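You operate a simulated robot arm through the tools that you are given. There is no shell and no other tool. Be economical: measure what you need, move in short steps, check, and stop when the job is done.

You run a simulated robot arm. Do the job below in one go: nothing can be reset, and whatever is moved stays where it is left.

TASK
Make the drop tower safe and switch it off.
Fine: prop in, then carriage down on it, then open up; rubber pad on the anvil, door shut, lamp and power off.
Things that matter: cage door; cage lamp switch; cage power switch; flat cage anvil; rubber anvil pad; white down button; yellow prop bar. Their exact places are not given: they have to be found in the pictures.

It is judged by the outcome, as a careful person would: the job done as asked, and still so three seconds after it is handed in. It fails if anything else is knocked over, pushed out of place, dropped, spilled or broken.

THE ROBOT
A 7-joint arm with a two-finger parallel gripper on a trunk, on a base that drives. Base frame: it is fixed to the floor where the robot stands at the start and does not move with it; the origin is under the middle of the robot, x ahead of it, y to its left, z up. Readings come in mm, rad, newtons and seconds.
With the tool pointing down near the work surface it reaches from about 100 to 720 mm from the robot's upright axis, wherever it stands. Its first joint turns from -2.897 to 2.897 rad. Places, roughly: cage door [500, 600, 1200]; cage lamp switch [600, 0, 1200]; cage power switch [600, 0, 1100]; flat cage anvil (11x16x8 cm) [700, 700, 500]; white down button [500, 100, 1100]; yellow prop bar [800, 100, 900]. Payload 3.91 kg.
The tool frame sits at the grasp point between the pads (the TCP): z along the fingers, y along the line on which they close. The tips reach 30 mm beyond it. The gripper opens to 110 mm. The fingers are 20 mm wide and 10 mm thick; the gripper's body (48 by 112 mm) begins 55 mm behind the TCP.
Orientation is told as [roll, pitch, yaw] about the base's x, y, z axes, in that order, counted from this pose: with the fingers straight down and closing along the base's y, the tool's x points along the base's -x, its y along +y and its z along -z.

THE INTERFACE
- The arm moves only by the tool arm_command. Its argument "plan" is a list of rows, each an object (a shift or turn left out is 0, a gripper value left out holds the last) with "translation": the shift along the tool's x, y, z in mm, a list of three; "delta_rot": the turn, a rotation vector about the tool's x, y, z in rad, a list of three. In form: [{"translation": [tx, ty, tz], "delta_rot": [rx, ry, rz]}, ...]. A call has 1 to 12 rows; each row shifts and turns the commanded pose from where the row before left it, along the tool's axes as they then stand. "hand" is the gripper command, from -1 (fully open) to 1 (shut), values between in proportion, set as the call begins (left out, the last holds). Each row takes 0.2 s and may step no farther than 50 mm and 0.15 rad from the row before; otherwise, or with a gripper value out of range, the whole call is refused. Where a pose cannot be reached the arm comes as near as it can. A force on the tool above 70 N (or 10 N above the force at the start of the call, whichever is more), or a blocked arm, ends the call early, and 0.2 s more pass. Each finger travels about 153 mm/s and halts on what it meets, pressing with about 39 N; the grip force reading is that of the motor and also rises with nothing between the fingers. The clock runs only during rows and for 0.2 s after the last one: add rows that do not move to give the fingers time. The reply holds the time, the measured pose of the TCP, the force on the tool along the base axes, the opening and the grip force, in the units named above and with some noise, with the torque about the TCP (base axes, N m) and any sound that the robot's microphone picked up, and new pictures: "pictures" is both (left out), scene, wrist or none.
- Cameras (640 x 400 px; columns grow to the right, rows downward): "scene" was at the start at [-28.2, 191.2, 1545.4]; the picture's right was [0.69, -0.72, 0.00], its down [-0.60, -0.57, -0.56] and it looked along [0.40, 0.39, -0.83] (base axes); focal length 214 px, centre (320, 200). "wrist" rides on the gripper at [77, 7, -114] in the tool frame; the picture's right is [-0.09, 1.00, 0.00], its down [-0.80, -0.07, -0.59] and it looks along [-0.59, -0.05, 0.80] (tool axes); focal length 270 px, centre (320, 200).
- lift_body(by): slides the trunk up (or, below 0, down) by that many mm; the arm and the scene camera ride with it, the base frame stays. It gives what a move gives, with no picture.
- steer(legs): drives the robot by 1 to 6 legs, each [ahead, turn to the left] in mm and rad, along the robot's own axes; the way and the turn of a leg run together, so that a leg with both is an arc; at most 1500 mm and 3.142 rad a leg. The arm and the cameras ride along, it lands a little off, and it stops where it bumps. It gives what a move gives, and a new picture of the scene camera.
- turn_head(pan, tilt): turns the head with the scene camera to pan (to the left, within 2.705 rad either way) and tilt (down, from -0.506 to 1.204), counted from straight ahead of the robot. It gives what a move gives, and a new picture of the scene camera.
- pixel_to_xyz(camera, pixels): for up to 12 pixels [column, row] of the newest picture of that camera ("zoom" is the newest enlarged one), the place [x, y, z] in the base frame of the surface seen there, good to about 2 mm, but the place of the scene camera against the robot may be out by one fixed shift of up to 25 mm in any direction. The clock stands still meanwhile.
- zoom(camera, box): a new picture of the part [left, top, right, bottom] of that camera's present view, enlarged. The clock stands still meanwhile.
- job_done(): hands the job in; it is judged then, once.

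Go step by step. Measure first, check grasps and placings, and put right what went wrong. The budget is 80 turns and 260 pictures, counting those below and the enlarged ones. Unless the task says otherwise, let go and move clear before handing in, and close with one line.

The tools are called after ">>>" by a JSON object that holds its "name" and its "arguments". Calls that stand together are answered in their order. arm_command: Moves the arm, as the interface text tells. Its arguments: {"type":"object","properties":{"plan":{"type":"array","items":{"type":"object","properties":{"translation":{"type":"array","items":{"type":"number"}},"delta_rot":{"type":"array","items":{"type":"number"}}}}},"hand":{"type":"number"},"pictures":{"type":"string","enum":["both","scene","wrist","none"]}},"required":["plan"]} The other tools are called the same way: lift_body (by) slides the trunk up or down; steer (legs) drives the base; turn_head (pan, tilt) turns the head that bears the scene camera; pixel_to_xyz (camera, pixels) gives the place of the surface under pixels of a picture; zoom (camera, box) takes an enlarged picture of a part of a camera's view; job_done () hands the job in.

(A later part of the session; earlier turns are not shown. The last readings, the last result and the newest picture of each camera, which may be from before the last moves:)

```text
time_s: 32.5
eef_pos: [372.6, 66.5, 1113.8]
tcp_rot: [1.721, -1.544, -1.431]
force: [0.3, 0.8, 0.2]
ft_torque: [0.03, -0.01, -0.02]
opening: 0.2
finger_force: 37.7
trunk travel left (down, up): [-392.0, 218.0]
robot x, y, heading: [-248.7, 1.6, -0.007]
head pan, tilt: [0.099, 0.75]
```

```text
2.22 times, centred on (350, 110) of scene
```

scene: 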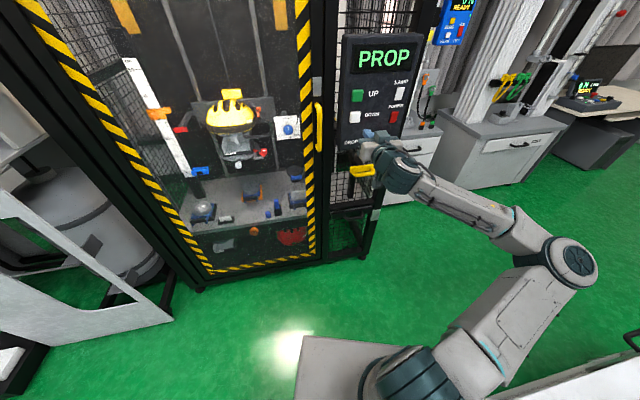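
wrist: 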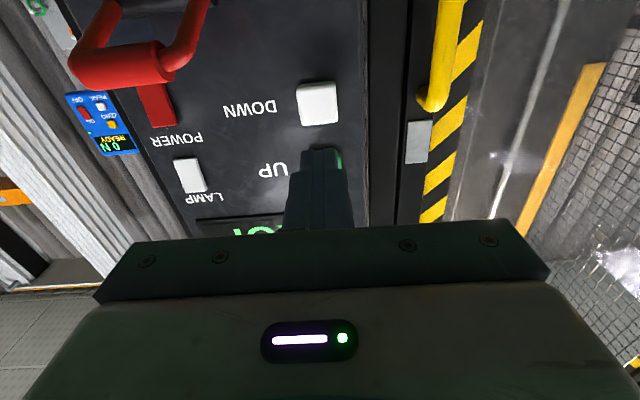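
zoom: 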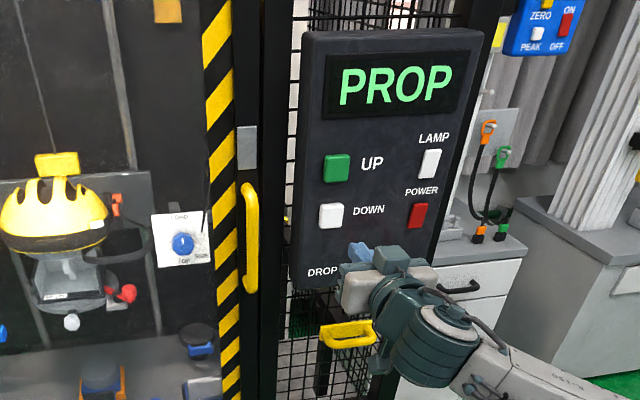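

The pointer is at ~25 cm and steady. One more short DOWN press will confirm that it is resting and not just jogged.

>>> {"name": "arm_command", "arguments": {"plan": [{"translation": [0, 0, 45]}, {"translation": [0, 0, 45]}, {"translation": [0, 0, 20]}, {}, {}, {}, {}, {}, {"translation": [0, 0, -20]}, {"translation": [0, 0, -45]}, {"translation": [0, 0, -45]}, {}], "pictures": "scene"}}

>>> {"name": "zoom", "arguments": {"camera": "scene", "box": [120, 50, 340, 200]}}

>>> {"name": "pixel_to_xyz", "arguments": {"camera": "wrist", "pixels": [[427, 92], [440, 50], [445, 20], [428, 105], [418, 125], [430, 160], [450, 150], [388, 150], [425, 200]]}}

```text
time_s: 35.1
eef_pos: [373.3, 63.3, 1112.7]
tcp_rot: [1.741, -1.544, -1.449]
force: [0.1, -0.6, 0.2]
ft_torque: [0.0, 0.04, -0.05]
opening: 0.1
finger_force: 37.6
trunk travel left (down, up): [-392.0, 218.0]
robot x, y, heading: [-250.8, -0.2, -0.01]
head pan, tilt: [0.099, 0.75]
heard: click
```

scene: 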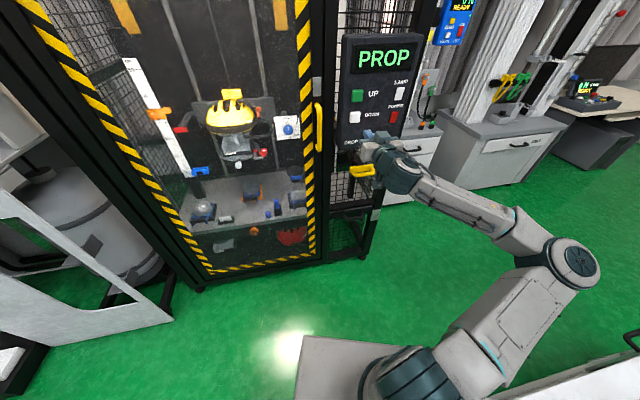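

```text
2.67 times, centred on (230, 125) of scene
```

zoom: 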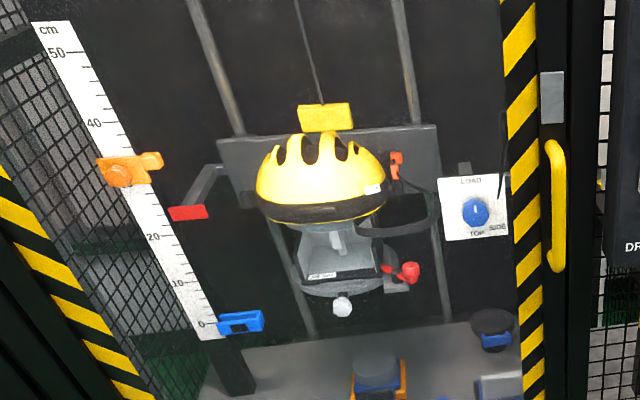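

```text
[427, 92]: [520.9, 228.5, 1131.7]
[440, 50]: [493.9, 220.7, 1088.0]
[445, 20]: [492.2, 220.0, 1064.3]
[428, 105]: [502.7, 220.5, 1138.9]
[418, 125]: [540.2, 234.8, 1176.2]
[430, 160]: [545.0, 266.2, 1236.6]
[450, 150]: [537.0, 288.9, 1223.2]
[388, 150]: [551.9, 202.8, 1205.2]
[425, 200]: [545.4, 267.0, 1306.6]
```

Carriage position is unchanged, so it rests on the prop. Next the door: measure its handle, hinge side and the robot's own base edge.

>>> {"name": "pixel_to_xyz", "arguments": {"camera": "scene", "pixels": [[207, 273], [195, 255], [150, 170], [90, 85], [40, 30], [300, 250], [310, 60], [318, 110], [318, 145], [310, 350], [183, 255], [75, 120]]}}

>>> {"name": "zoom", "arguments": {"camera": "scene", "box": [60, 100, 340, 300]}}

```text
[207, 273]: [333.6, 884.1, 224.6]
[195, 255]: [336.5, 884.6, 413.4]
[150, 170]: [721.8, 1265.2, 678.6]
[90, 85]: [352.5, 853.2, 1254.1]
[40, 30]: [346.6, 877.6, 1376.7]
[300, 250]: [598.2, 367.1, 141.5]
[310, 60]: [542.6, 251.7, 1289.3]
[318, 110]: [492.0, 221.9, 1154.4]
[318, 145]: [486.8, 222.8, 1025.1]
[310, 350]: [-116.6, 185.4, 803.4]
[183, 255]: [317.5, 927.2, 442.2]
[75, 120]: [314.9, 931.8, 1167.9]
```

```text
2.00 times, centred on (200, 200) of scene
```

zoom: 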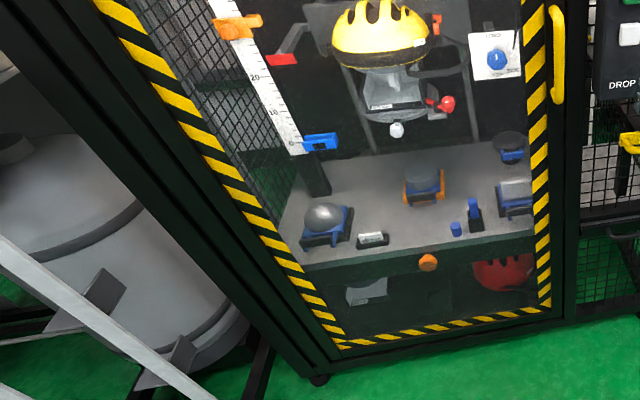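

The door is ~700 mm wide, hinged at about (332, 900), with its handle tube at (493, 220). I'll open the fingers to ~50 mm and go around the tube.

>>> {"name": "arm_command", "arguments": {"plan": [{"translation": [20, 40, 0]}, {"translation": [18, 40, 0]}, {"translation": [0, 35, 35]}, {"translation": [0, 0, 45]}, {}], "hand": 0.09, "pictures": "wrist"}}

```text
time_s: 36.3
eef_pos: [416.7, 199.3, 1079.6]
tcp_rot: [1.731, -1.544, -1.439]
force: [0.2, -0.5, -0.1]
ft_torque: [0.01, -0.01, 0.02]
opening: 50.0
finger_force: 0.2
trunk travel left (down, up): [-392.0, 218.0]
robot x, y, heading: [-251.7, -0.3, -0.008]
head pan, tilt: [0.099, 0.75]
```

wrist: 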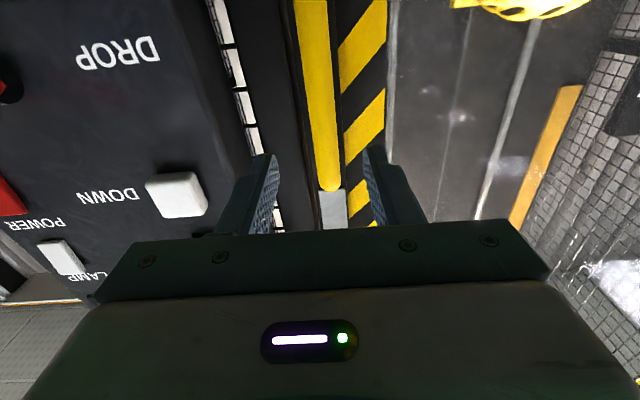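

The tube (325,100) lies centrally between the fingers; advance and grip.

>>> {"name": "arm_command", "arguments": {"plan": [{"translation": [0, 0, 40]}, {"translation": [0, 0, 38]}, {}], "pictures": "wrist"}}

>>> {"name": "arm_command", "arguments": {"plan": [{}, {}, {}], "hand": 1, "pictures": "wrist"}}

```text
time_s: 37.1
eef_pos: [489.6, 222.6, 1079.0]
tcp_rot: [1.728, -1.546, -1.436]
force: [0.0, 0.3, -0.8]
ft_torque: [-0.01, 0.0, 0.0]
opening: 50.0
finger_force: 0.1
trunk travel left (down, up): [-392.0, 218.0]
robot x, y, heading: [-252.8, 0.8, -0.009]
head pan, tilt: [0.099, 0.75]
```

wrist: 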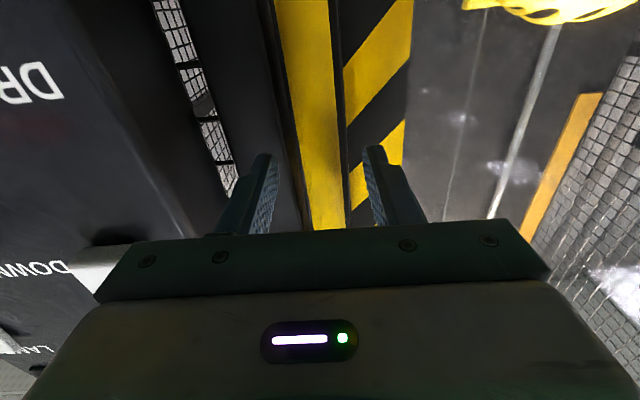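

```text
time_s: 37.9
eef_pos: [488.4, 224.5, 1080.5]
tcp_rot: [1.753, -1.546, -1.461]
force: [-1.6, 3.9, -0.6]
ft_torque: [-0.92, -0.48, 0.12]
opening: 19.9
finger_force: 45.2
trunk travel left (down, up): [-392.0, 218.0]
robot x, y, heading: [-250.5, 0.7, -0.009]
head pan, tilt: [0.099, 0.75]
```

wrist: 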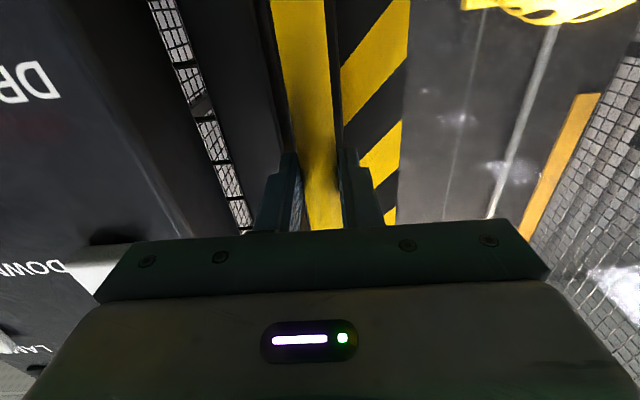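

Gripped (opening 19.9). I'll pull the door open along its arc, a small first pull.

>>> {"name": "arm_command", "arguments": {"plan": [{"translation": [0, 1, -14], "delta_rot": [0.02, 0, 0]}, {"translation": [0, 1, -14], "delta_rot": [0.02, 0, 0]}, {"translation": [0, 2.2, -28], "delta_rot": [0.04, 0, 0]}, {}], "pictures": "wrist"}}

```text
time_s: 38.9
eef_pos: [435.3, 213.5, 1079.0]
tcp_rot: [1.632, -1.543, -1.417]
force: [-2.9, 8.4, -1.9]
ft_torque: [-0.98, 0.19, 0.13]
opening: 20.1
finger_force: 44.7
trunk travel left (down, up): [-392.0, 218.0]
robot x, y, heading: [-251.3, 4.9, -0.008]
head pan, tilt: [0.099, 0.75]
```

wrist: 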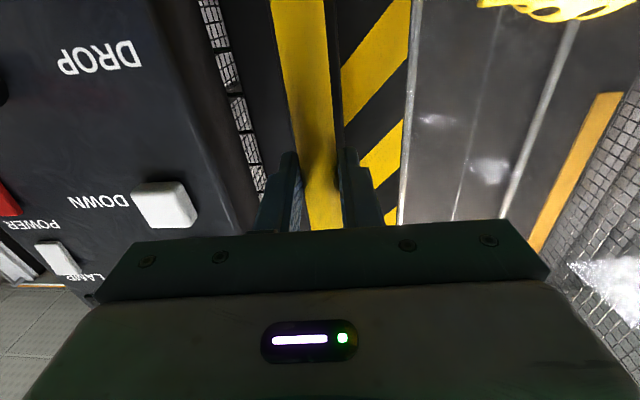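

The door swings freely. Continue along the arc.

>>> {"name": "arm_command", "arguments": {"plan": [{"translation": [0, 2.2, -28], "delta_rot": [0.04, 0, 0]}, {"translation": [0, 2.2, -28], "delta_rot": [0.04, 0, 0]}, {"translation": [0, 2.2, -28], "delta_rot": [0.04, 0, 0]}, {"translation": [0, 2.2, -28], "delta_rot": [0.04, 0, 0]}, {"translation": [0, 2.2, -28], "delta_rot": [0.04, 0, 0]}, {}], "pictures": "scene"}}

```text
time_s: 40.3
eef_pos: [296.6, 205.5, 1080.3]
tcp_rot: [1.375, -1.546, -1.36]
force: [-1.0, 13.6, -9.6]
ft_torque: [-0.92, 0.47, 0.2]
opening: 19.7
finger_force: 45.2
trunk travel left (down, up): [-392.0, 218.0]
robot x, y, heading: [-249.8, 0.9, -0.005]
head pan, tilt: [0.099, 0.75]
```

scene: 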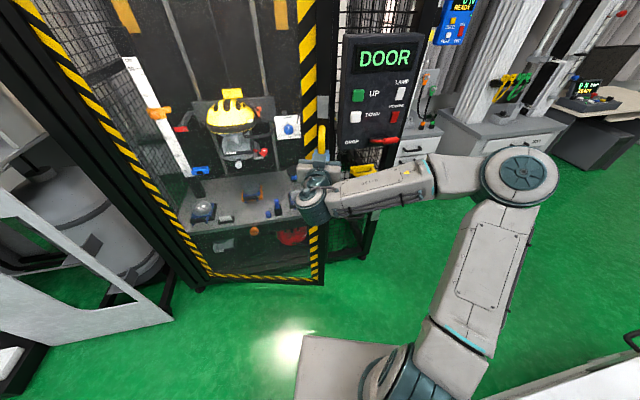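

Display shows DOOR and it is open ~15°. Keeping the grip, I'll back the base along the handle's arc.

>>> {"name": "steer", "arguments": {"legs": [[-105, 0.02], [-95, 0.058]]}}

```text
time_s: 42.2
eef_pos: [86.1, 242.7, 1080.2]
tcp_rot: [1.412, -1.545, -1.323]
force: [2.4, 7.8, -9.7]
ft_torque: [-0.91, -0.22, -0.28]
opening: 20.0
finger_force: 45.1
trunk travel left (down, up): [-392.0, 218.0]
robot x, y, heading: [-446.3, -7.5, 0.069]
head pan, tilt: [0.099, 0.75]
```

scene: 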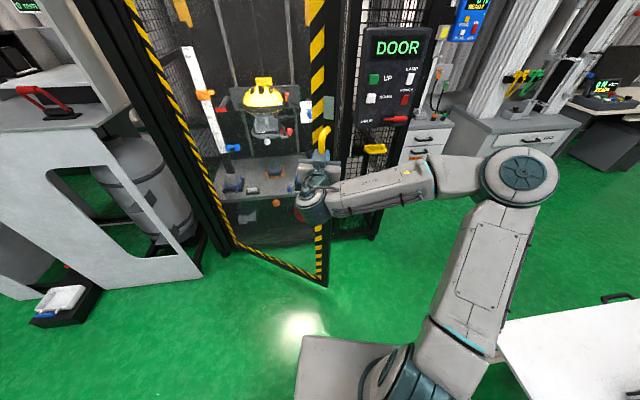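

Going well (force small). Check the clearance of the counter at right-rear before backing farther.

>>> {"name": "pixel_to_xyz", "arguments": {"camera": "scene", "pixels": [[505, 352], [540, 340], [630, 300], [312, 345], [40, 310], [95, 280], [300, 390]]}}

>>> {"name": "steer", "arguments": {"legs": [[-72, 0.098]]}}

```text
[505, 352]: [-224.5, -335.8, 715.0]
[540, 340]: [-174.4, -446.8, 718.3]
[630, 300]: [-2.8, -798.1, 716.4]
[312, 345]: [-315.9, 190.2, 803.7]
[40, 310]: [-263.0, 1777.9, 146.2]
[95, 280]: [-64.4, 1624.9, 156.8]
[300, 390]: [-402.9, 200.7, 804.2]
```

```text
time_s: 43.4
eef_pos: [-8.5, 281.3, 1080.0]
tcp_rot: [1.351, -1.55, -1.173]
force: [-6.7, -13.1, 7.3]
ft_torque: [-1.11, 0.01, -0.4]
opening: 19.7
finger_force: 45.1
trunk travel left (down, up): [-392.0, 218.0]
robot x, y, heading: [-516.7, -8.6, 0.169]
head pan, tilt: [0.099, 0.75]
stopped in leg 1: the robot was blocked; the commanded pose is now the measured one
```

scene: 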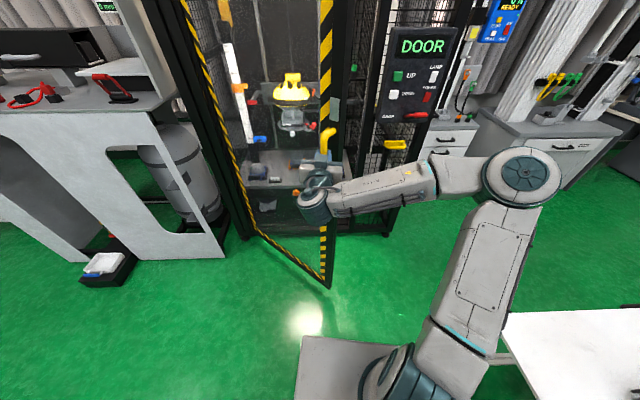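

The base was blocked near target; I'll look behind and to the right before anything else.

>>> {"name": "turn_head", "arguments": {"pan": -1.6, "tilt": 0.95}}

>>> {"name": "turn_head", "arguments": {"pan": 2.5, "tilt": 0.9}}

```text
time_s: 45.1
eef_pos: [-10.2, 281.6, 1081.3]
tcp_rot: [1.339, -1.548, -1.155]
force: [-7.9, -16.7, 11.9]
ft_torque: [-0.87, -0.23, -0.16]
opening: 20.0
finger_force: 44.7
trunk travel left (down, up): [-392.0, 218.0]
robot x, y, heading: [-514.0, -7.3, 0.167]
head pan, tilt: [-1.6, 0.949]
```

scene: 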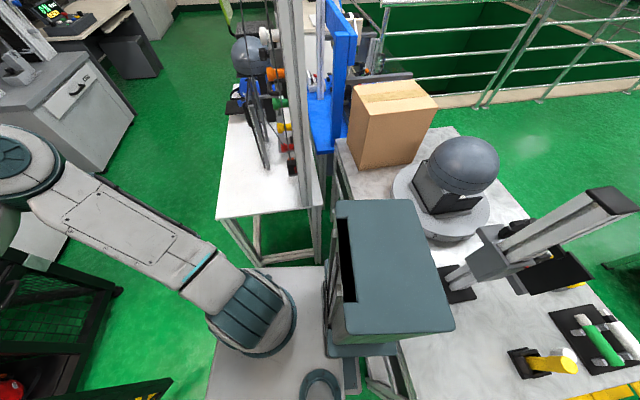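

```text
time_s: 48.4
eef_pos: [-10.1, 283.0, 1080.3]
tcp_rot: [1.331, -1.548, -1.148]
force: [-8.5, -18.6, 12.2]
ft_torque: [-0.88, -0.29, -0.17]
opening: 19.8
finger_force: 45.1
trunk travel left (down, up): [-392.0, 218.0]
robot x, y, heading: [-512.0, -9.3, 0.167]
head pan, tilt: [2.499, 0.901]
```

scene: 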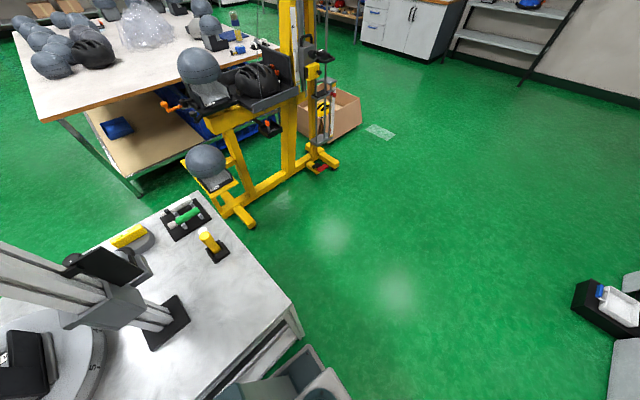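

The marble table is right behind the base, so no more backing. Door is ~43° open. I'll let go, move around its free edge and sweep it wider from inside.

>>> {"name": "arm_command", "arguments": {"plan": [{}, {"translation": [0, 0, -40]}, {"translation": [0, 0, -35]}, {"translation": [0, -45, 0]}, {"translation": [0, -45, 0]}, {"translation": [0, -45, 0]}, {"translation": [0, -20, 0]}, {}], "hand": 0, "pictures": "none"}}

>>> {"name": "turn_head", "arguments": {"pan": 0.3, "tilt": 0.75}}

```text
time_s: 50.2
eef_pos: [-31.3, 136.0, 1092.3]
tcp_rot: [1.197, -1.548, -1.016]
force: [0.7, -1.2, -0.4]
ft_torque: [-0.02, 0.02, 0.0]
opening: 54.8
finger_force: 0.1
out of reach, approached as far as the arm can: row 5, 6, 7
trunk travel left (down, up): [-392.0, 218.0]
robot x, y, heading: [-513.9, -8.7, 0.174]
head pan, tilt: [2.499, 0.901]
```

```text
time_s: 52.3
eef_pos: [-30.5, 136.6, 1092.3]
tcp_rot: [1.187, -1.549, -1.006]
force: [-0.3, -0.2, -1.0]
ft_torque: [0.0, 0.02, -0.02]
opening: 54.8
finger_force: 0.1
trunk travel left (down, up): [-392.0, 218.0]
robot x, y, heading: [-511.9, -11.7, 0.17]
head pan, tilt: [0.3, 0.75]
```

scene: 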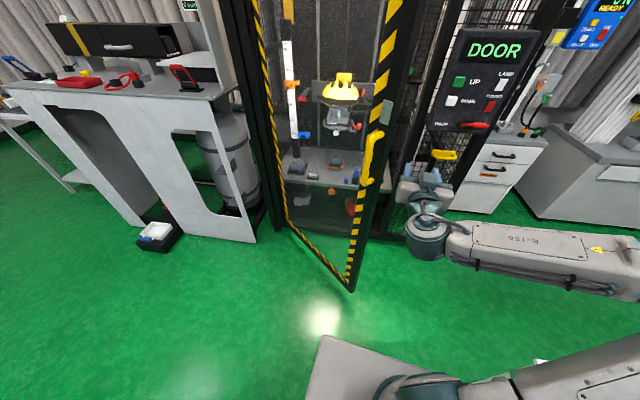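

Hand is right of the door's free edge. I go forward past it, close the fingers and turn the hand leftward.

>>> {"name": "arm_command", "arguments": {"plan": [{"translation": [0, -10, 45]}, {"translation": [0, 0, 45]}, {"translation": [0, 0, 45]}, {"translation": [0, 0, 45]}, {"translation": [0, 0, 30]}, {"delta_rot": [-0.14, 0, 0]}, {"delta_rot": [-0.14, 0, 0]}, {"delta_rot": [-0.14, 0, 0]}, {"delta_rot": [-0.14, 0, 0]}, {}], "hand": 1, "pictures": "both"}}

>>> {"name": "pixel_to_xyz", "arguments": {"camera": "scene", "pixels": [[372, 150], [372, 115], [365, 200], [350, 285], [280, 200], [232, 100], [255, 240], [420, 200]]}}

```text
time_s: 54.5
eef_pos: [178.3, 162.5, 1093.6]
tcp_rot: [1.782, -1.548, -1.038]
force: [-0.6, 0.3, 0.5]
ft_torque: [0.02, 0.04, 0.02]
opening: 0.0
finger_force: 38.1
trunk travel left (down, up): [-392.0, 218.0]
robot x, y, heading: [-511.2, -8.1, 0.171]
head pan, tilt: [0.3, 0.75]
```

scene: 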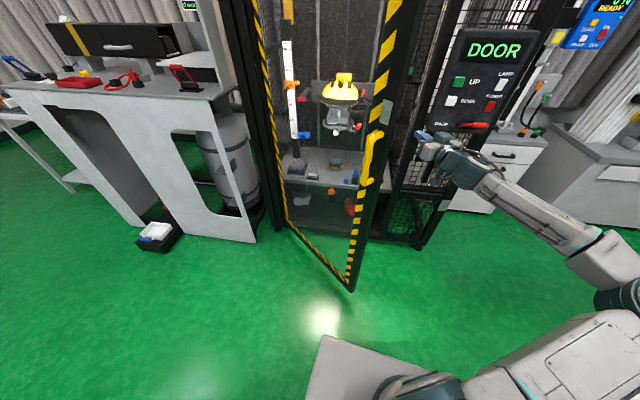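
wrist: 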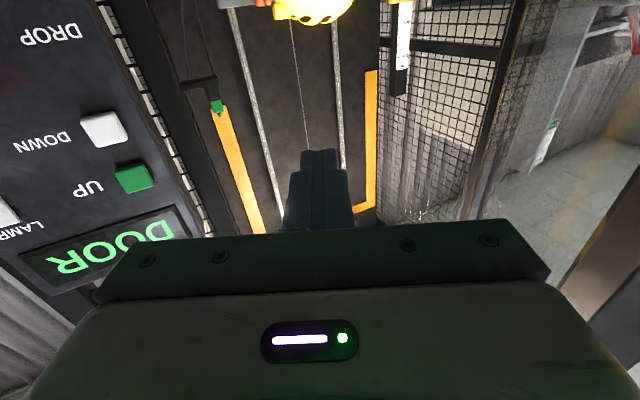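

```text
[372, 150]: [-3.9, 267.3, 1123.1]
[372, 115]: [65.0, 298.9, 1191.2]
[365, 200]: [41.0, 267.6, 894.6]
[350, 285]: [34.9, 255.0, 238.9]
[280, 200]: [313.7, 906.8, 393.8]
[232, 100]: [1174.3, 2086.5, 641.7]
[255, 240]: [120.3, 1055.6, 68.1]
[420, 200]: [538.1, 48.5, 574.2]
```

Path is clear; now sweep left against the inside edge of the door, following its arc.

>>> {"name": "arm_command", "arguments": {"plan": [{"translation": [0, 45, 0]}, {"translation": [0, 45, 0]}, {"translation": [0, 45, 0]}, {"translation": [0, 45, 0]}, {"translation": [0, 43, -11]}, {"translation": [0, 43, -11]}, {"translation": [0, 43, -11]}, {}], "pictures": "scene"}}

```text
time_s: 55.5
eef_pos: [71.5, 266.6, 1097.8]
tcp_rot: [1.809, -1.549, -1.085]
force: [-22.2, -45.5, -2.6]
ft_torque: [-1.1, 0.26, 3.02]
opening: 0.0
finger_force: 37.5
trunk travel left (down, up): [-392.0, 218.0]
robot x, y, heading: [-512.2, -7.9, 0.173]
head pan, tilt: [0.3, 0.75]
stopped in row 4: the force on the tool passed its limit at 90 N (the readings are from after the stop); the commanded pose is now the measured one
```

scene: 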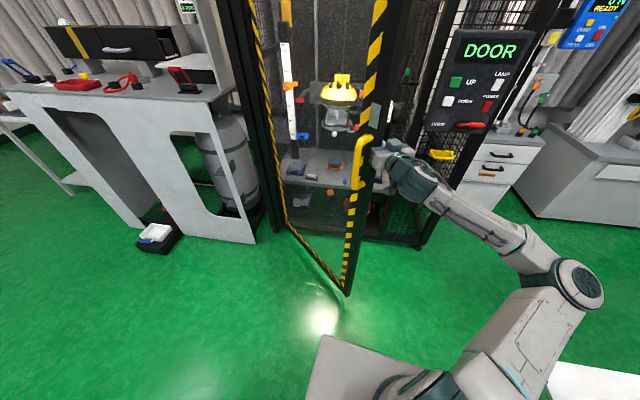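

The gripper's body met the door's end face because I wasn't deep enough (force mainly −y). I'll back right, turn farther left, go ~100 mm deeper and sweep again.

>>> {"name": "arm_command", "arguments": {"plan": [{"translation": [0, -40, 0]}, {"translation": [0, -25, 0]}, {"delta_rot": [-0.14, 0, 0]}, {"delta_rot": [-0.14, 0, 0]}, {"delta_rot": [-0.14, 0, 0]}, {"translation": [0, 0, 50]}, {"translation": [0, 0, 50]}, {}], "pictures": "both"}}

```text
time_s: 57.0
eef_pos: [154.0, 254.1, 1092.0]
tcp_rot: [1.872, -1.551, -0.758]
force: [-13.9, -44.5, 7.2]
ft_torque: [-1.16, 1.14, 3.05]
opening: 0.0
finger_force: 37.3
trunk travel left (down, up): [-392.0, 218.0]
robot x, y, heading: [-509.8, -10.5, 0.159]
head pan, tilt: [0.3, 0.75]
stopped in row 7: the force on the tool passed its limit at 100 N (the readings are from after the stop); the commanded pose is now the measured one
```

scene: 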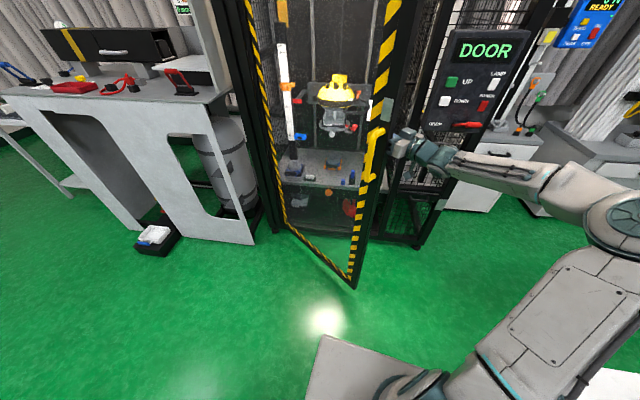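
wrist: 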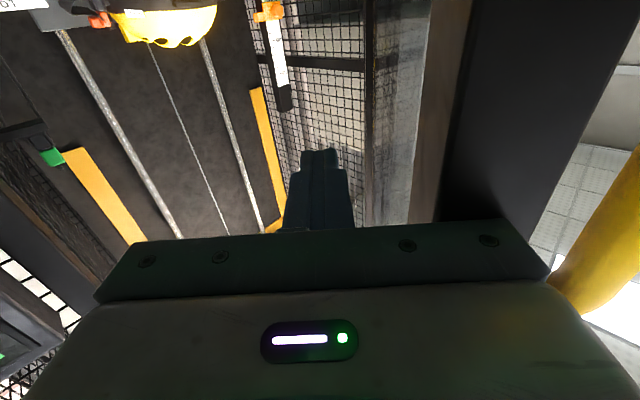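

The body's left corner caught the door edge again (door nudged slightly closed). Move right 70 and measure the edge anew.

>>> {"name": "arm_command", "arguments": {"plan": [{"translation": [0, -40, 0]}, {"translation": [0, -40, 0]}, {}], "pictures": "scene"}}

>>> {"name": "pixel_to_xyz", "arguments": {"camera": "scene", "pixels": [[373, 175], [374, 200], [371, 215], [364, 250], [358, 275], [370, 190]]}}

>>> {"name": "zoom", "arguments": {"camera": "scene", "box": [320, 80, 460, 300]}}

```text
time_s: 57.8
eef_pos: [215.4, 237.8, 1087.0]
tcp_rot: [1.419, -1.553, -0.287]
force: [-1.8, -4.7, -2.0]
ft_torque: [-0.09, -0.03, 0.34]
opening: 0.1
finger_force: 37.9
trunk travel left (down, up): [-392.0, 218.0]
robot x, y, heading: [-514.3, -7.7, 0.167]
head pan, tilt: [0.3, 0.75]
```

scene: 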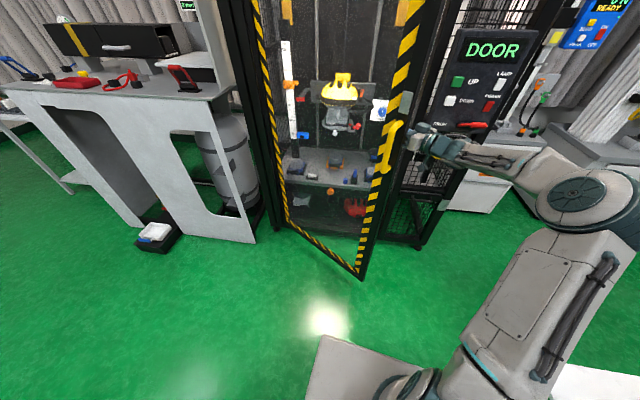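

```text
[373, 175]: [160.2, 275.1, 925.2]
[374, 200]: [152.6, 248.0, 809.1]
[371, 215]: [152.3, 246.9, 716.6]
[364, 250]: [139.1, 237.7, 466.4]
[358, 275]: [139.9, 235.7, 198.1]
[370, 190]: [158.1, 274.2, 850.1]
```

```text
1.82 times, centred on (390, 190) of scene
```

zoom: 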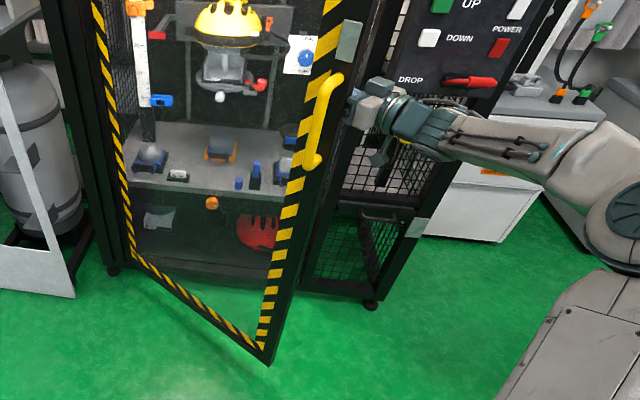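

The door got nudged to ~33°. I need ~100 mm more reach; check the forearm's clearance to the panel before driving forward.

>>> {"name": "pixel_to_xyz", "arguments": {"camera": "scene", "pixels": [[440, 145], [480, 148], [520, 160], [555, 165], [590, 175], [625, 205], [470, 128], [445, 190], [405, 145]]}}

```text
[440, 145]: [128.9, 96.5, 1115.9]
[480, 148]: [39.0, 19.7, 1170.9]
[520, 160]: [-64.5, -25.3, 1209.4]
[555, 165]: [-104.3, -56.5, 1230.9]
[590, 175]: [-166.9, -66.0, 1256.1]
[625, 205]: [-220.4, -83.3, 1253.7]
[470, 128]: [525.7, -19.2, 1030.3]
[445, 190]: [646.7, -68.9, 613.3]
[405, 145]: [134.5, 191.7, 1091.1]
```

Forearm is all at x<170, so there is clearance. I step the hand right 40, drive 130 ahead, then sweep left from inside.

>>> {"name": "arm_command", "arguments": {"plan": [{"translation": [0, -40, 0]}, {}], "pictures": "none"}}

>>> {"name": "steer", "arguments": {"legs": [[130, 0]]}}

>>> {"name": "pixel_to_xyz", "arguments": {"camera": "scene", "pixels": [[373, 215], [364, 260], [374, 200], [360, 280]]}}

```text
time_s: 58.4
eef_pos: [256.1, 219.4, 1087.1]
tcp_rot: [1.489, -1.556, -0.362]
force: [0.4, 0.8, -0.1]
ft_torque: [0.02, 0.04, 0.0]
opening: 0.0
finger_force: 37.4
trunk travel left (down, up): [-392.0, 218.0]
robot x, y, heading: [-510.7, -8.9, 0.169]
head pan, tilt: [0.3, 0.75]
```

```text
time_s: 59.6
eef_pos: [383.9, 243.3, 1088.0]
tcp_rot: [1.489, -1.554, -0.359]
force: [0.4, 0.4, 0.7]
ft_torque: [-0.02, -0.01, 0.01]
opening: 0.0
finger_force: 37.8
trunk travel left (down, up): [-392.0, 218.0]
robot x, y, heading: [-385.2, 11.2, 0.172]
head pan, tilt: [0.3, 0.75]
```

scene: 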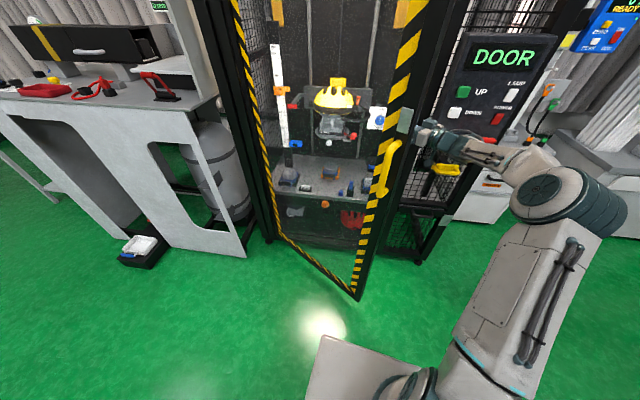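

```text
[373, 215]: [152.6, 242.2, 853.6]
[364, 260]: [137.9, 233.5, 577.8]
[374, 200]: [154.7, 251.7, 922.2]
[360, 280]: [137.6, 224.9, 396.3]
```

Edge unchanged at (148,240). Sweep left now.

>>> {"name": "arm_command", "arguments": {"plan": [{"translation": [0, 40, 5]}, {"translation": [0, 40, 5]}, {"translation": [0, 40, 5]}, {"translation": [0, 34, -2]}, {"translation": [0, 34, -2]}, {"translation": [0, 34, -2]}, {"translation": [0, 43, 4]}, {"translation": [0, 43, 4]}, {"translation": [0, 43, 4]}, {}], "pictures": "scene"}}

```text
time_s: 61.9
eef_pos: [72.6, 416.2, 1093.9]
tcp_rot: [1.49, -1.554, -0.361]
force: [0.0, -0.2, 0.7]
ft_torque: [0.0, -0.04, 0.0]
opening: 0.0
finger_force: 37.7
trunk travel left (down, up): [-392.0, 218.0]
robot x, y, heading: [-379.2, 11.8, 0.171]
head pan, tilt: [0.3, 0.75]
```

scene: 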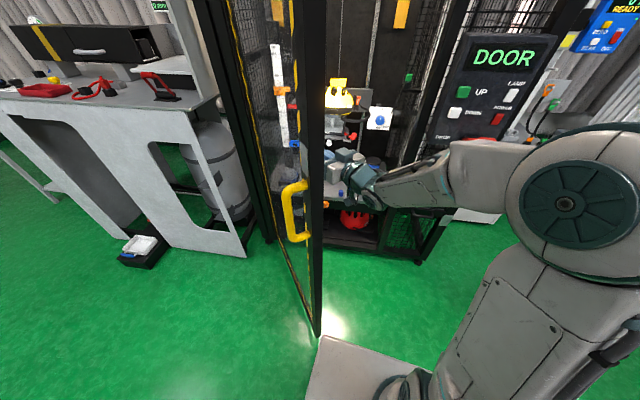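

The door is swinging open well. Continue the sweep.

>>> {"name": "arm_command", "arguments": {"plan": [{"translation": [0, 42, 12]}, {"translation": [0, 42, 12]}, {"translation": [0, 42, 12]}, {"translation": [0, 38, 20]}, {"translation": [0, 38, 20]}, {"translation": [0, 38, 20]}, {"translation": [0, 38, 30]}, {"translation": [0, 38, 30]}, {}], "pictures": "scene"}}

```text
time_s: 63.9
eef_pos: [-140.9, 688.2, 1094.9]
tcp_rot: [1.475, -1.555, -0.346]
force: [-0.2, 0.4, -0.2]
ft_torque: [0.01, 0.0, 0.02]
opening: 0.0
finger_force: 37.2
trunk travel left (down, up): [-392.0, 218.0]
robot x, y, heading: [-384.8, 12.8, 0.167]
head pan, tilt: [0.3, 0.75]
```

scene: 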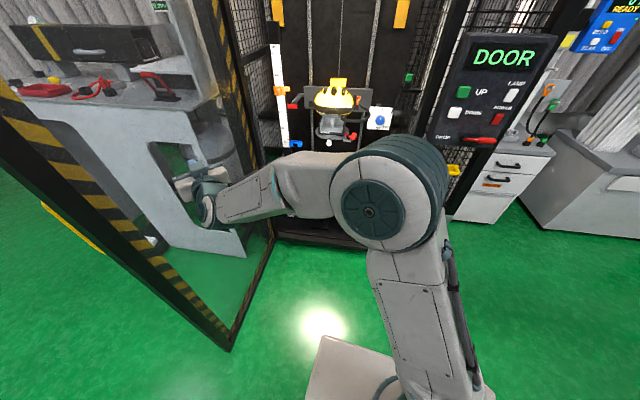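

The door is wide open. Measure its edge, bring the hand back to the right, and look at the cage floor.

>>> {"name": "pixel_to_xyz", "arguments": {"camera": "scene", "pixels": [[230, 345], [190, 290], [120, 230], [60, 160], [255, 290]]}}

>>> {"name": "arm_command", "arguments": {"plan": [{"translation": [0, -45, -20]}, {"translation": [0, -45, -20]}, {"translation": [0, -45, -20]}, {"translation": [0, -45, -20]}, {"translation": [0, -45, -20]}, {"translation": [0, -45, -20]}, {"translation": [0, -45, 0]}, {"delta_rot": [0.14, 0, 0]}, {"delta_rot": [0.14, 0, 0]}, {"delta_rot": [0.14, 0, 0]}, {"delta_rot": [0.14, 0, 0]}, {"delta_rot": [0.14, 0, 0]}], "pictures": "scene"}}

```text
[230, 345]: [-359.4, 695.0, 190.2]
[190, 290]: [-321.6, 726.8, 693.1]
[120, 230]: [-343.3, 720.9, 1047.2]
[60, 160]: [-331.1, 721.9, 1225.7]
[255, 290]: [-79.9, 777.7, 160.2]
```

```text
time_s: 66.5
eef_pos: [89.6, 446.5, 1093.1]
tcp_rot: [0.691, -1.556, -0.266]
force: [-0.6, -0.9, 0.3]
ft_torque: [0.0, 0.0, 0.06]
opening: 0.0
finger_force: 37.4
trunk travel left (down, up): [-392.0, 218.0]
robot x, y, heading: [-382.4, 13.6, 0.166]
head pan, tilt: [0.3, 0.75]
```

scene: 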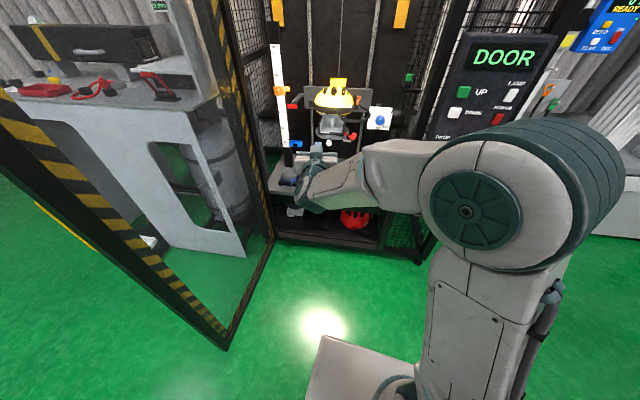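

Door edge is at (−345, 710), ~90° open. I'll move the arm right out of view and look into the cage.

>>> {"name": "arm_command", "arguments": {"plan": [{"translation": [0, -45, 0]}, {"translation": [0, -45, 0]}, {"translation": [0, -45, 0]}, {"translation": [0, -45, 0]}, {"translation": [0, -45, 0]}, {"translation": [0, -45, 0]}, {"translation": [0, -45, 0]}, {}], "pictures": "none"}}

>>> {"name": "steer", "arguments": {"legs": [[0, 0.25], [150, 0]]}}

>>> {"name": "zoom", "arguments": {"camera": "scene", "box": [200, 50, 440, 250]}}

```text
time_s: 68.2
eef_pos: [220.2, 154.9, 1087.8]
tcp_rot: [0.807, -1.554, -0.377]
force: [0.8, -0.6, 0.3]
ft_torque: [0.0, 0.04, 0.01]
opening: 0.1
finger_force: 37.7
trunk travel left (down, up): [-392.0, 218.0]
robot x, y, heading: [-386.1, 14.4, 0.168]
head pan, tilt: [0.3, 0.75]
```

```text
time_s: 70.5
eef_pos: [309.8, 361.9, 1086.9]
tcp_rot: [0.786, -1.556, -0.11]
force: [0.2, 0.7, 0.0]
ft_torque: [0.02, 0.01, 0.02]
opening: 0.0
finger_force: 38.1
trunk travel left (down, up): [-392.0, 218.0]
robot x, y, heading: [-242.2, 77.3, 0.412]
head pan, tilt: [0.3, 0.75]
```

scene: 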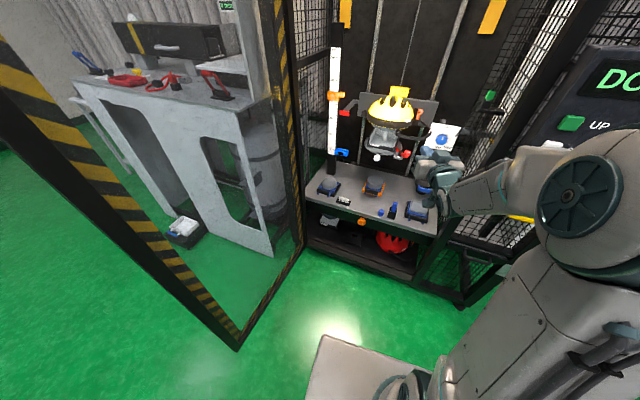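

```text
2.00 times, centred on (320, 150) of scene
```

zoom: 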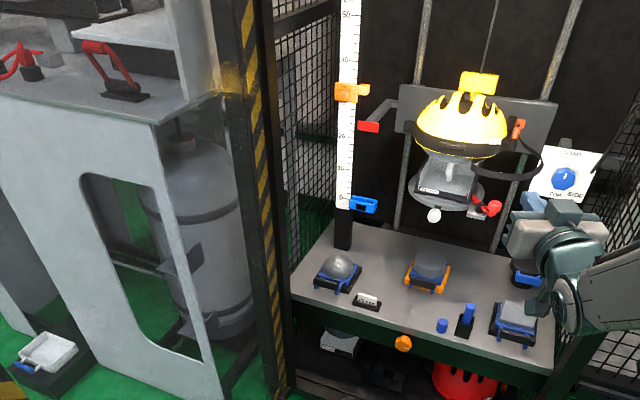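

The hand hides the black disc; shift it right and re-look closely.

>>> {"name": "arm_command", "arguments": {"plan": [{"translation": [0, -40, -20]}, {"translation": [0, -40, -20]}, {"translation": [0, -40, -20]}, {"translation": [0, -40, 0]}, {}], "pictures": "scene"}}

>>> {"name": "zoom", "arguments": {"camera": "scene", "box": [310, 140, 450, 260]}}

>>> {"name": "zoom", "arguments": {"camera": "scene", "box": [390, 150, 450, 200]}}

>>> {"name": "zoom", "arguments": {"camera": "scene", "box": [320, 60, 470, 190]}}

```text
time_s: 71.7
eef_pos: [362.3, 198.8, 1084.8]
tcp_rot: [0.806, -1.555, -0.131]
force: [0.0, 0.3, 0.2]
ft_torque: [0.03, -0.01, 0.0]
opening: 0.3
finger_force: 37.8
trunk travel left (down, up): [-392.0, 218.0]
robot x, y, heading: [-241.4, 77.7, 0.412]
head pan, tilt: [0.3, 0.75]
```

scene: 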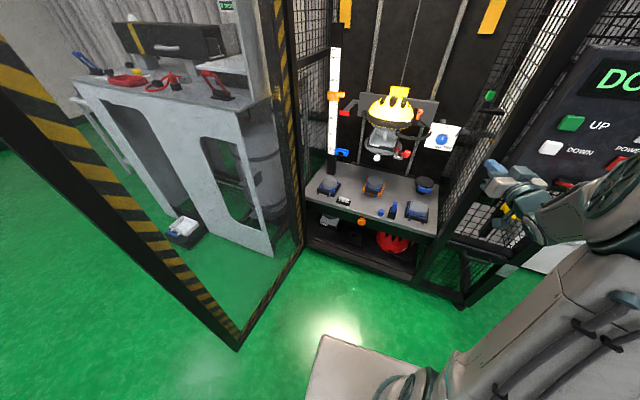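

```text
3.33 times, centred on (380, 200) of scene
```

zoom: 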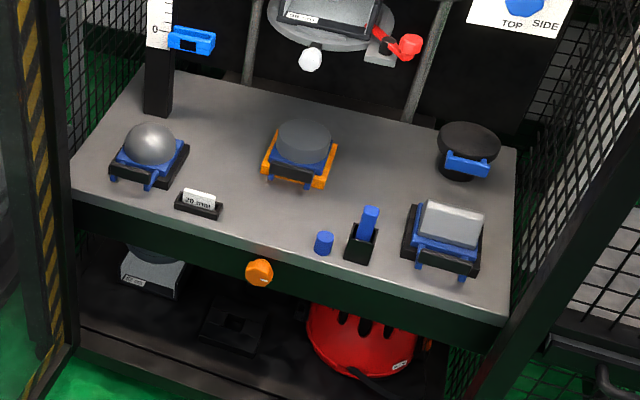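

```text
8.00 times, centred on (420, 175) of scene
```

zoom: 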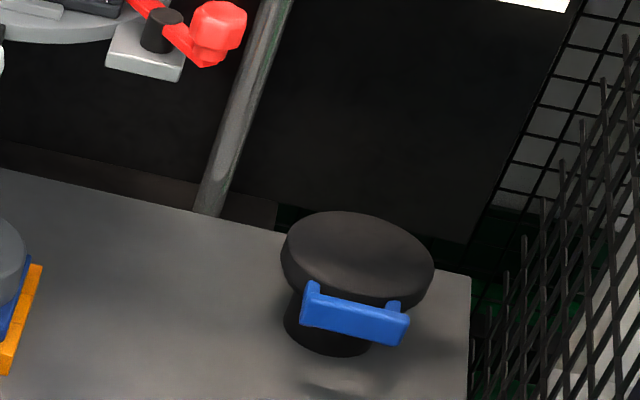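

```text
3.08 times, centred on (395, 125) of scene
```

zoom: 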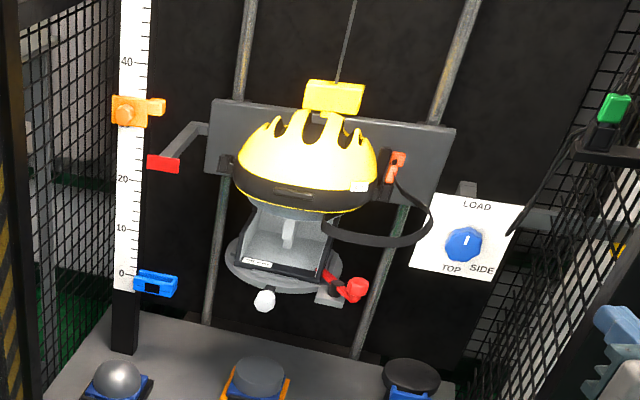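

The black disc with blue tab at (425,182) on a post is the rubber pad; the flat anvil is the grey disc on the orange/blue base at (376,182). Measure them.

>>> {"name": "pixel_to_xyz", "arguments": {"camera": "scene", "pixels": [[424.6, 181.5], [416.5, 182], [433, 184], [424, 178], [424.4, 190], [418.5, 188.4], [430, 190.8], [375.6, 182], [368, 182], [383, 183], [375.6, 178], [375.6, 186]]}}

>>> {"name": "pixel_to_xyz", "arguments": {"camera": "scene", "pixels": [[353, 179], [344, 206.5], [395, 226], [376.5, 157.5], [400, 155], [397, 190], [420, 205], [415, 220], [392, 205], [371, 193], [430, 140]]}}

```text
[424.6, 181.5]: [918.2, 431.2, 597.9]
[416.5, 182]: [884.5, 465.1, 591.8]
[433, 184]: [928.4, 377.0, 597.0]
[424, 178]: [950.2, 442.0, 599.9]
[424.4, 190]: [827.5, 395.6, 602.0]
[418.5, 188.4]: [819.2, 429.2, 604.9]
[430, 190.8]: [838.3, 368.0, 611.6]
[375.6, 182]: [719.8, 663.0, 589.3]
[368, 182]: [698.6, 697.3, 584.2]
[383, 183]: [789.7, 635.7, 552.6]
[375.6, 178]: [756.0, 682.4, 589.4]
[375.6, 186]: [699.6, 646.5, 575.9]
```

```text
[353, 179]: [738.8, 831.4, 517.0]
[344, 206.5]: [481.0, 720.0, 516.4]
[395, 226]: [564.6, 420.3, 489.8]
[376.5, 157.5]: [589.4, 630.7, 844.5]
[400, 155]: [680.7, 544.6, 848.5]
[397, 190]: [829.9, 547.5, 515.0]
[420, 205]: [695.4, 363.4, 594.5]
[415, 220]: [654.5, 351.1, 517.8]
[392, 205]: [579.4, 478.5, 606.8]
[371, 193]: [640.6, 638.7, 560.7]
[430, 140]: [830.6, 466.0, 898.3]
```

Pad: handle tab at ≈(828,396), z≈590 true; disc ≈105 mm; anvil top at ≈(722,663), z≈577; a kerb anvil stands in front of the pad and the carriage bottom is at z≈832. I'll grip the tab's ends with the tool tilted 40° from vertical. First reorient here.

>>> {"name": "arm_command", "arguments": {"plan": [{"delta_rot": [0.13, 0, 0]}, {"delta_rot": [0.13, 0, 0]}, {"translation": [0, 40, -20]}, {"translation": [0, 40, -20]}, {"translation": [0, 40, -20]}, {"delta_rot": [0, 0.142, 0]}, {"delta_rot": [0, 0.142, 0]}, {"delta_rot": [0, 0.142, 0]}, {"delta_rot": [0, 0.142, 0]}, {"delta_rot": [0, 0.142, 0]}, {"delta_rot": [0, 0.142, 0]}, {}], "pictures": "scene", "hand": 1}}

```text
time_s: 74.3
eef_pos: [260.4, 285.6, 1088.6]
tcp_rot: [0.011, -0.702, 0.408]
force: [0.0, 0.0, 0.1]
ft_torque: [0.0, 0.01, 0.0]
opening: 0.0
finger_force: 37.7
trunk travel left (down, up): [-392.0, 218.0]
robot x, y, heading: [-237.4, 73.3, 0.416]
head pan, tilt: [0.3, 0.75]
```

scene: 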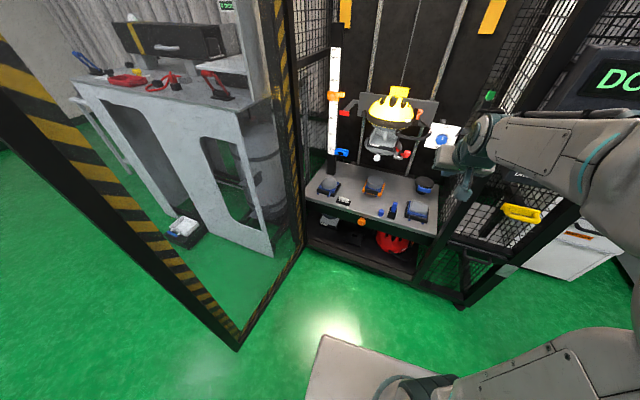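

Orientation is as wanted. Retract 120 mm, lower the trunk to z≈750, and drive round to stand squarely before the cage's left-centre.

>>> {"name": "arm_command", "arguments": {"plan": [{"translation": [30.6, 0, -25.8]}, {"translation": [30.6, 0, -25.8]}, {"translation": [30.6, 0, -25.8]}, {}], "pictures": "none"}}

>>> {"name": "lift_body", "arguments": {"by": -338}}

>>> {"name": "steer", "arguments": {"legs": [[0, 0.384], [350, 0]]}}

```text
time_s: 75.3
eef_pos: [150.6, 235.9, 1088.6]
tcp_rot: [0.011, -0.702, 0.41]
force: [-0.9, -0.4, 0.2]
ft_torque: [-0.03, -0.02, -0.02]
opening: 0.0
finger_force: 37.4
trunk travel left (down, up): [-392.0, 218.0]
robot x, y, heading: [-238.9, 76.0, 0.415]
head pan, tilt: [0.3, 0.75]
```

```text
time_s: 78.6
eef_pos: [156.2, 238.9, 743.2]
tcp_rot: [0.007, -0.68, 0.411]
force: [-0.4, -0.6, -0.6]
ft_torque: [0.01, 0.02, -0.05]
opening: 0.3
finger_force: 38.2
trunk travel left (down, up): [-54.0, 556.0]
robot x, y, heading: [-243.3, 75.3, 0.417]
head pan, tilt: [0.3, 0.75]
```

```text
time_s: 82.0
eef_pos: [313.0, 621.7, 742.4]
tcp_rot: [0.008, -0.684, 0.789]
force: [0.1, 0.6, -1.3]
ft_torque: [-0.01, 0.01, -0.01]
opening: 0.2
finger_force: 37.1
trunk travel left (down, up): [-54.0, 556.0]
robot x, y, heading: [1.9, 321.1, 0.792]
head pan, tilt: [0.3, 0.75]
```

scene: 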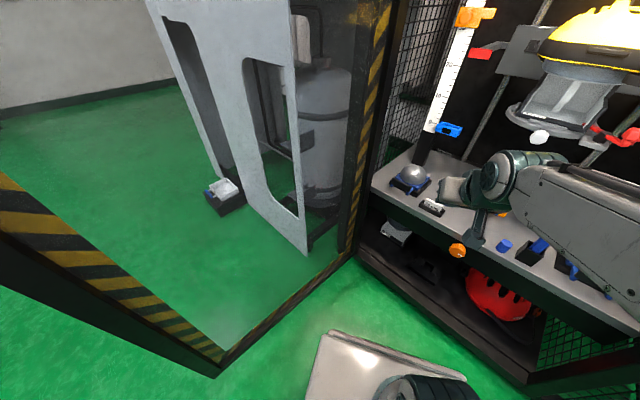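

Clear so far. Now arc in with a right turn to face the cage straight.

>>> {"name": "steer", "arguments": {"legs": [[30, 0], [200, -0.79]]}}

>>> {"name": "turn_head", "arguments": {"pan": 0.1, "tilt": 0.6}}

>>> {"name": "arm_command", "arguments": {"plan": [{}], "pictures": "wrist"}}

```text
time_s: 84.7
eef_pos: [605.2, 444.6, 741.7]
tcp_rot: [0.004, -0.68, 0.09]
force: [-0.8, 0.6, -0.5]
ft_torque: [0.03, -0.02, 0.02]
opening: 0.0
finger_force: 37.3
trunk travel left (down, up): [-54.0, 556.0]
robot x, y, heading: [175.3, 414.9, 0.093]
head pan, tilt: [0.3, 0.75]
stopped in leg 2: the robot was blocked; the commanded pose is now the measured one
```

scene: 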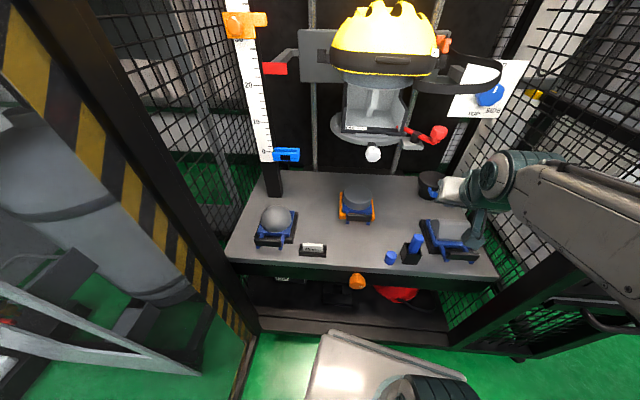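

```text
time_s: 85.5
eef_pos: [605.9, 443.9, 743.2]
tcp_rot: [0.005, -0.68, 0.088]
force: [0.4, -0.4, 0.2]
ft_torque: [0.0, -0.02, -0.05]
opening: 0.1
finger_force: 38.4
trunk travel left (down, up): [-54.0, 556.0]
robot x, y, heading: [175.6, 417.8, 0.09]
head pan, tilt: [0.099, 0.6]
```

scene: 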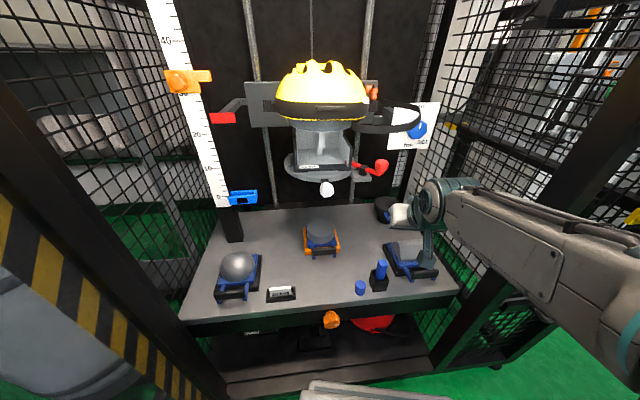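

```text
time_s: 85.8
eef_pos: [606.7, 444.3, 741.9]
tcp_rot: [0.006, -0.678, 0.088]
force: [0.4, 0.2, 0.8]
ft_torque: [0.03, 0.0, 0.01]
opening: 0.0
finger_force: 38.2
trunk travel left (down, up): [-54.0, 556.0]
robot x, y, heading: [177.8, 414.4, 0.093]
head pan, tilt: [0.099, 0.6]
```

wrist: 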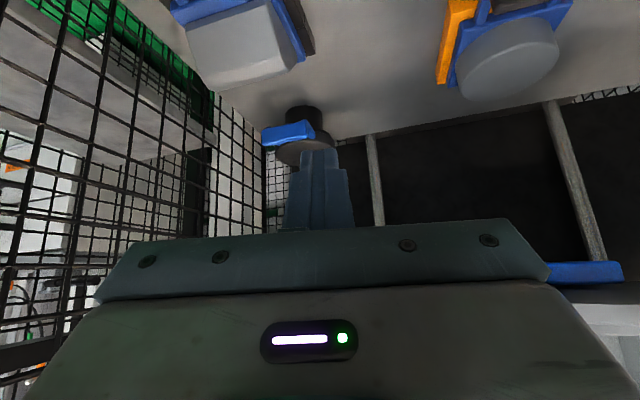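

The base stopped just short (touching the cage front), which is good enough. Wrist view shows pad tab (288,133) and flat anvil (505,60); measure.

>>> {"name": "pixel_to_xyz", "arguments": {"camera": "wrist", "pixels": [[265, 136], [288, 134], [311, 130], [288, 126], [288, 142], [290, 150], [305, 108], [318, 150], [505, 60], [465, 75], [550, 45], [235, 50]]}}

>>> {"name": "zoom", "arguments": {"camera": "wrist", "box": [220, 80, 380, 180]}}

>>> {"name": "zoom", "arguments": {"camera": "wrist", "box": [420, 0, 600, 120]}}

>>> {"name": "zoom", "arguments": {"camera": "scene", "box": [340, 150, 480, 290]}}

```text
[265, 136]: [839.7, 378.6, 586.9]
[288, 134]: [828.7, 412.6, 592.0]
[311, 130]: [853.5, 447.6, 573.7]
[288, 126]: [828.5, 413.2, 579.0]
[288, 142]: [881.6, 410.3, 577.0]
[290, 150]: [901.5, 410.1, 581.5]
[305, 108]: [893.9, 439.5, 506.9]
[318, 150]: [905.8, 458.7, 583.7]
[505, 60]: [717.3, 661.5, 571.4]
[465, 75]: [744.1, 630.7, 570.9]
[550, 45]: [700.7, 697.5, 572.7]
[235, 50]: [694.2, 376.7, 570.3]
```

```text
4.00 times, centred on (300, 130) of wrist
```

zoom: 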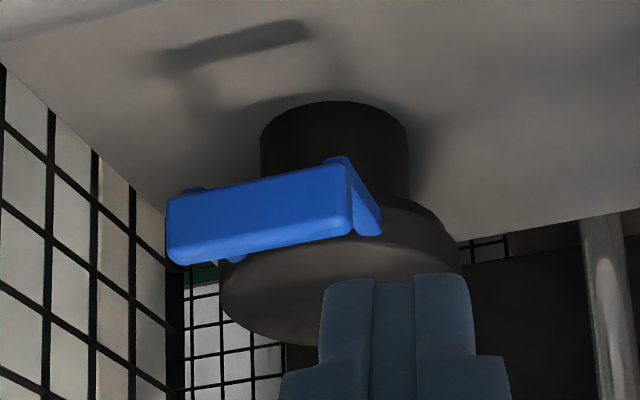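

```text
3.33 times, centred on (510, 60) of wrist
```

zoom: 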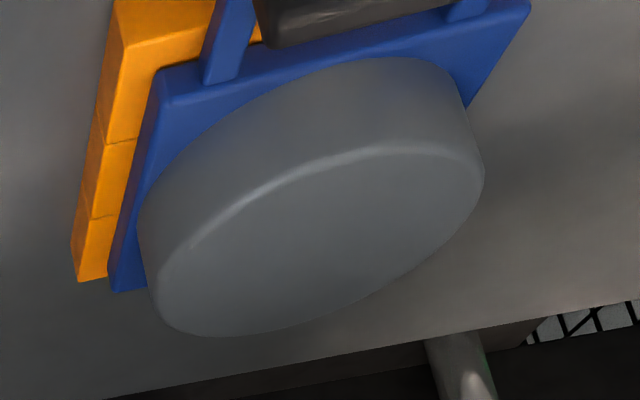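

```text
2.86 times, centred on (410, 220) of scene
```

zoom: 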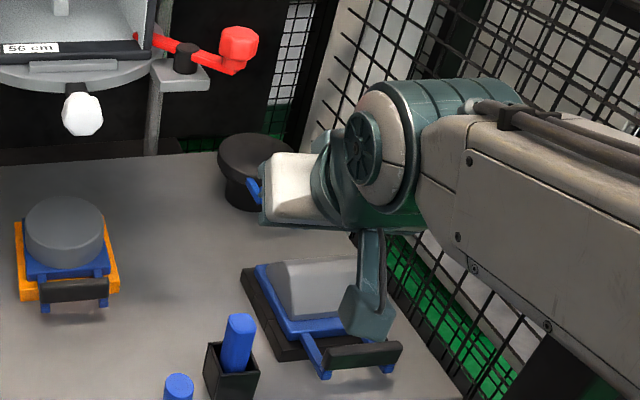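

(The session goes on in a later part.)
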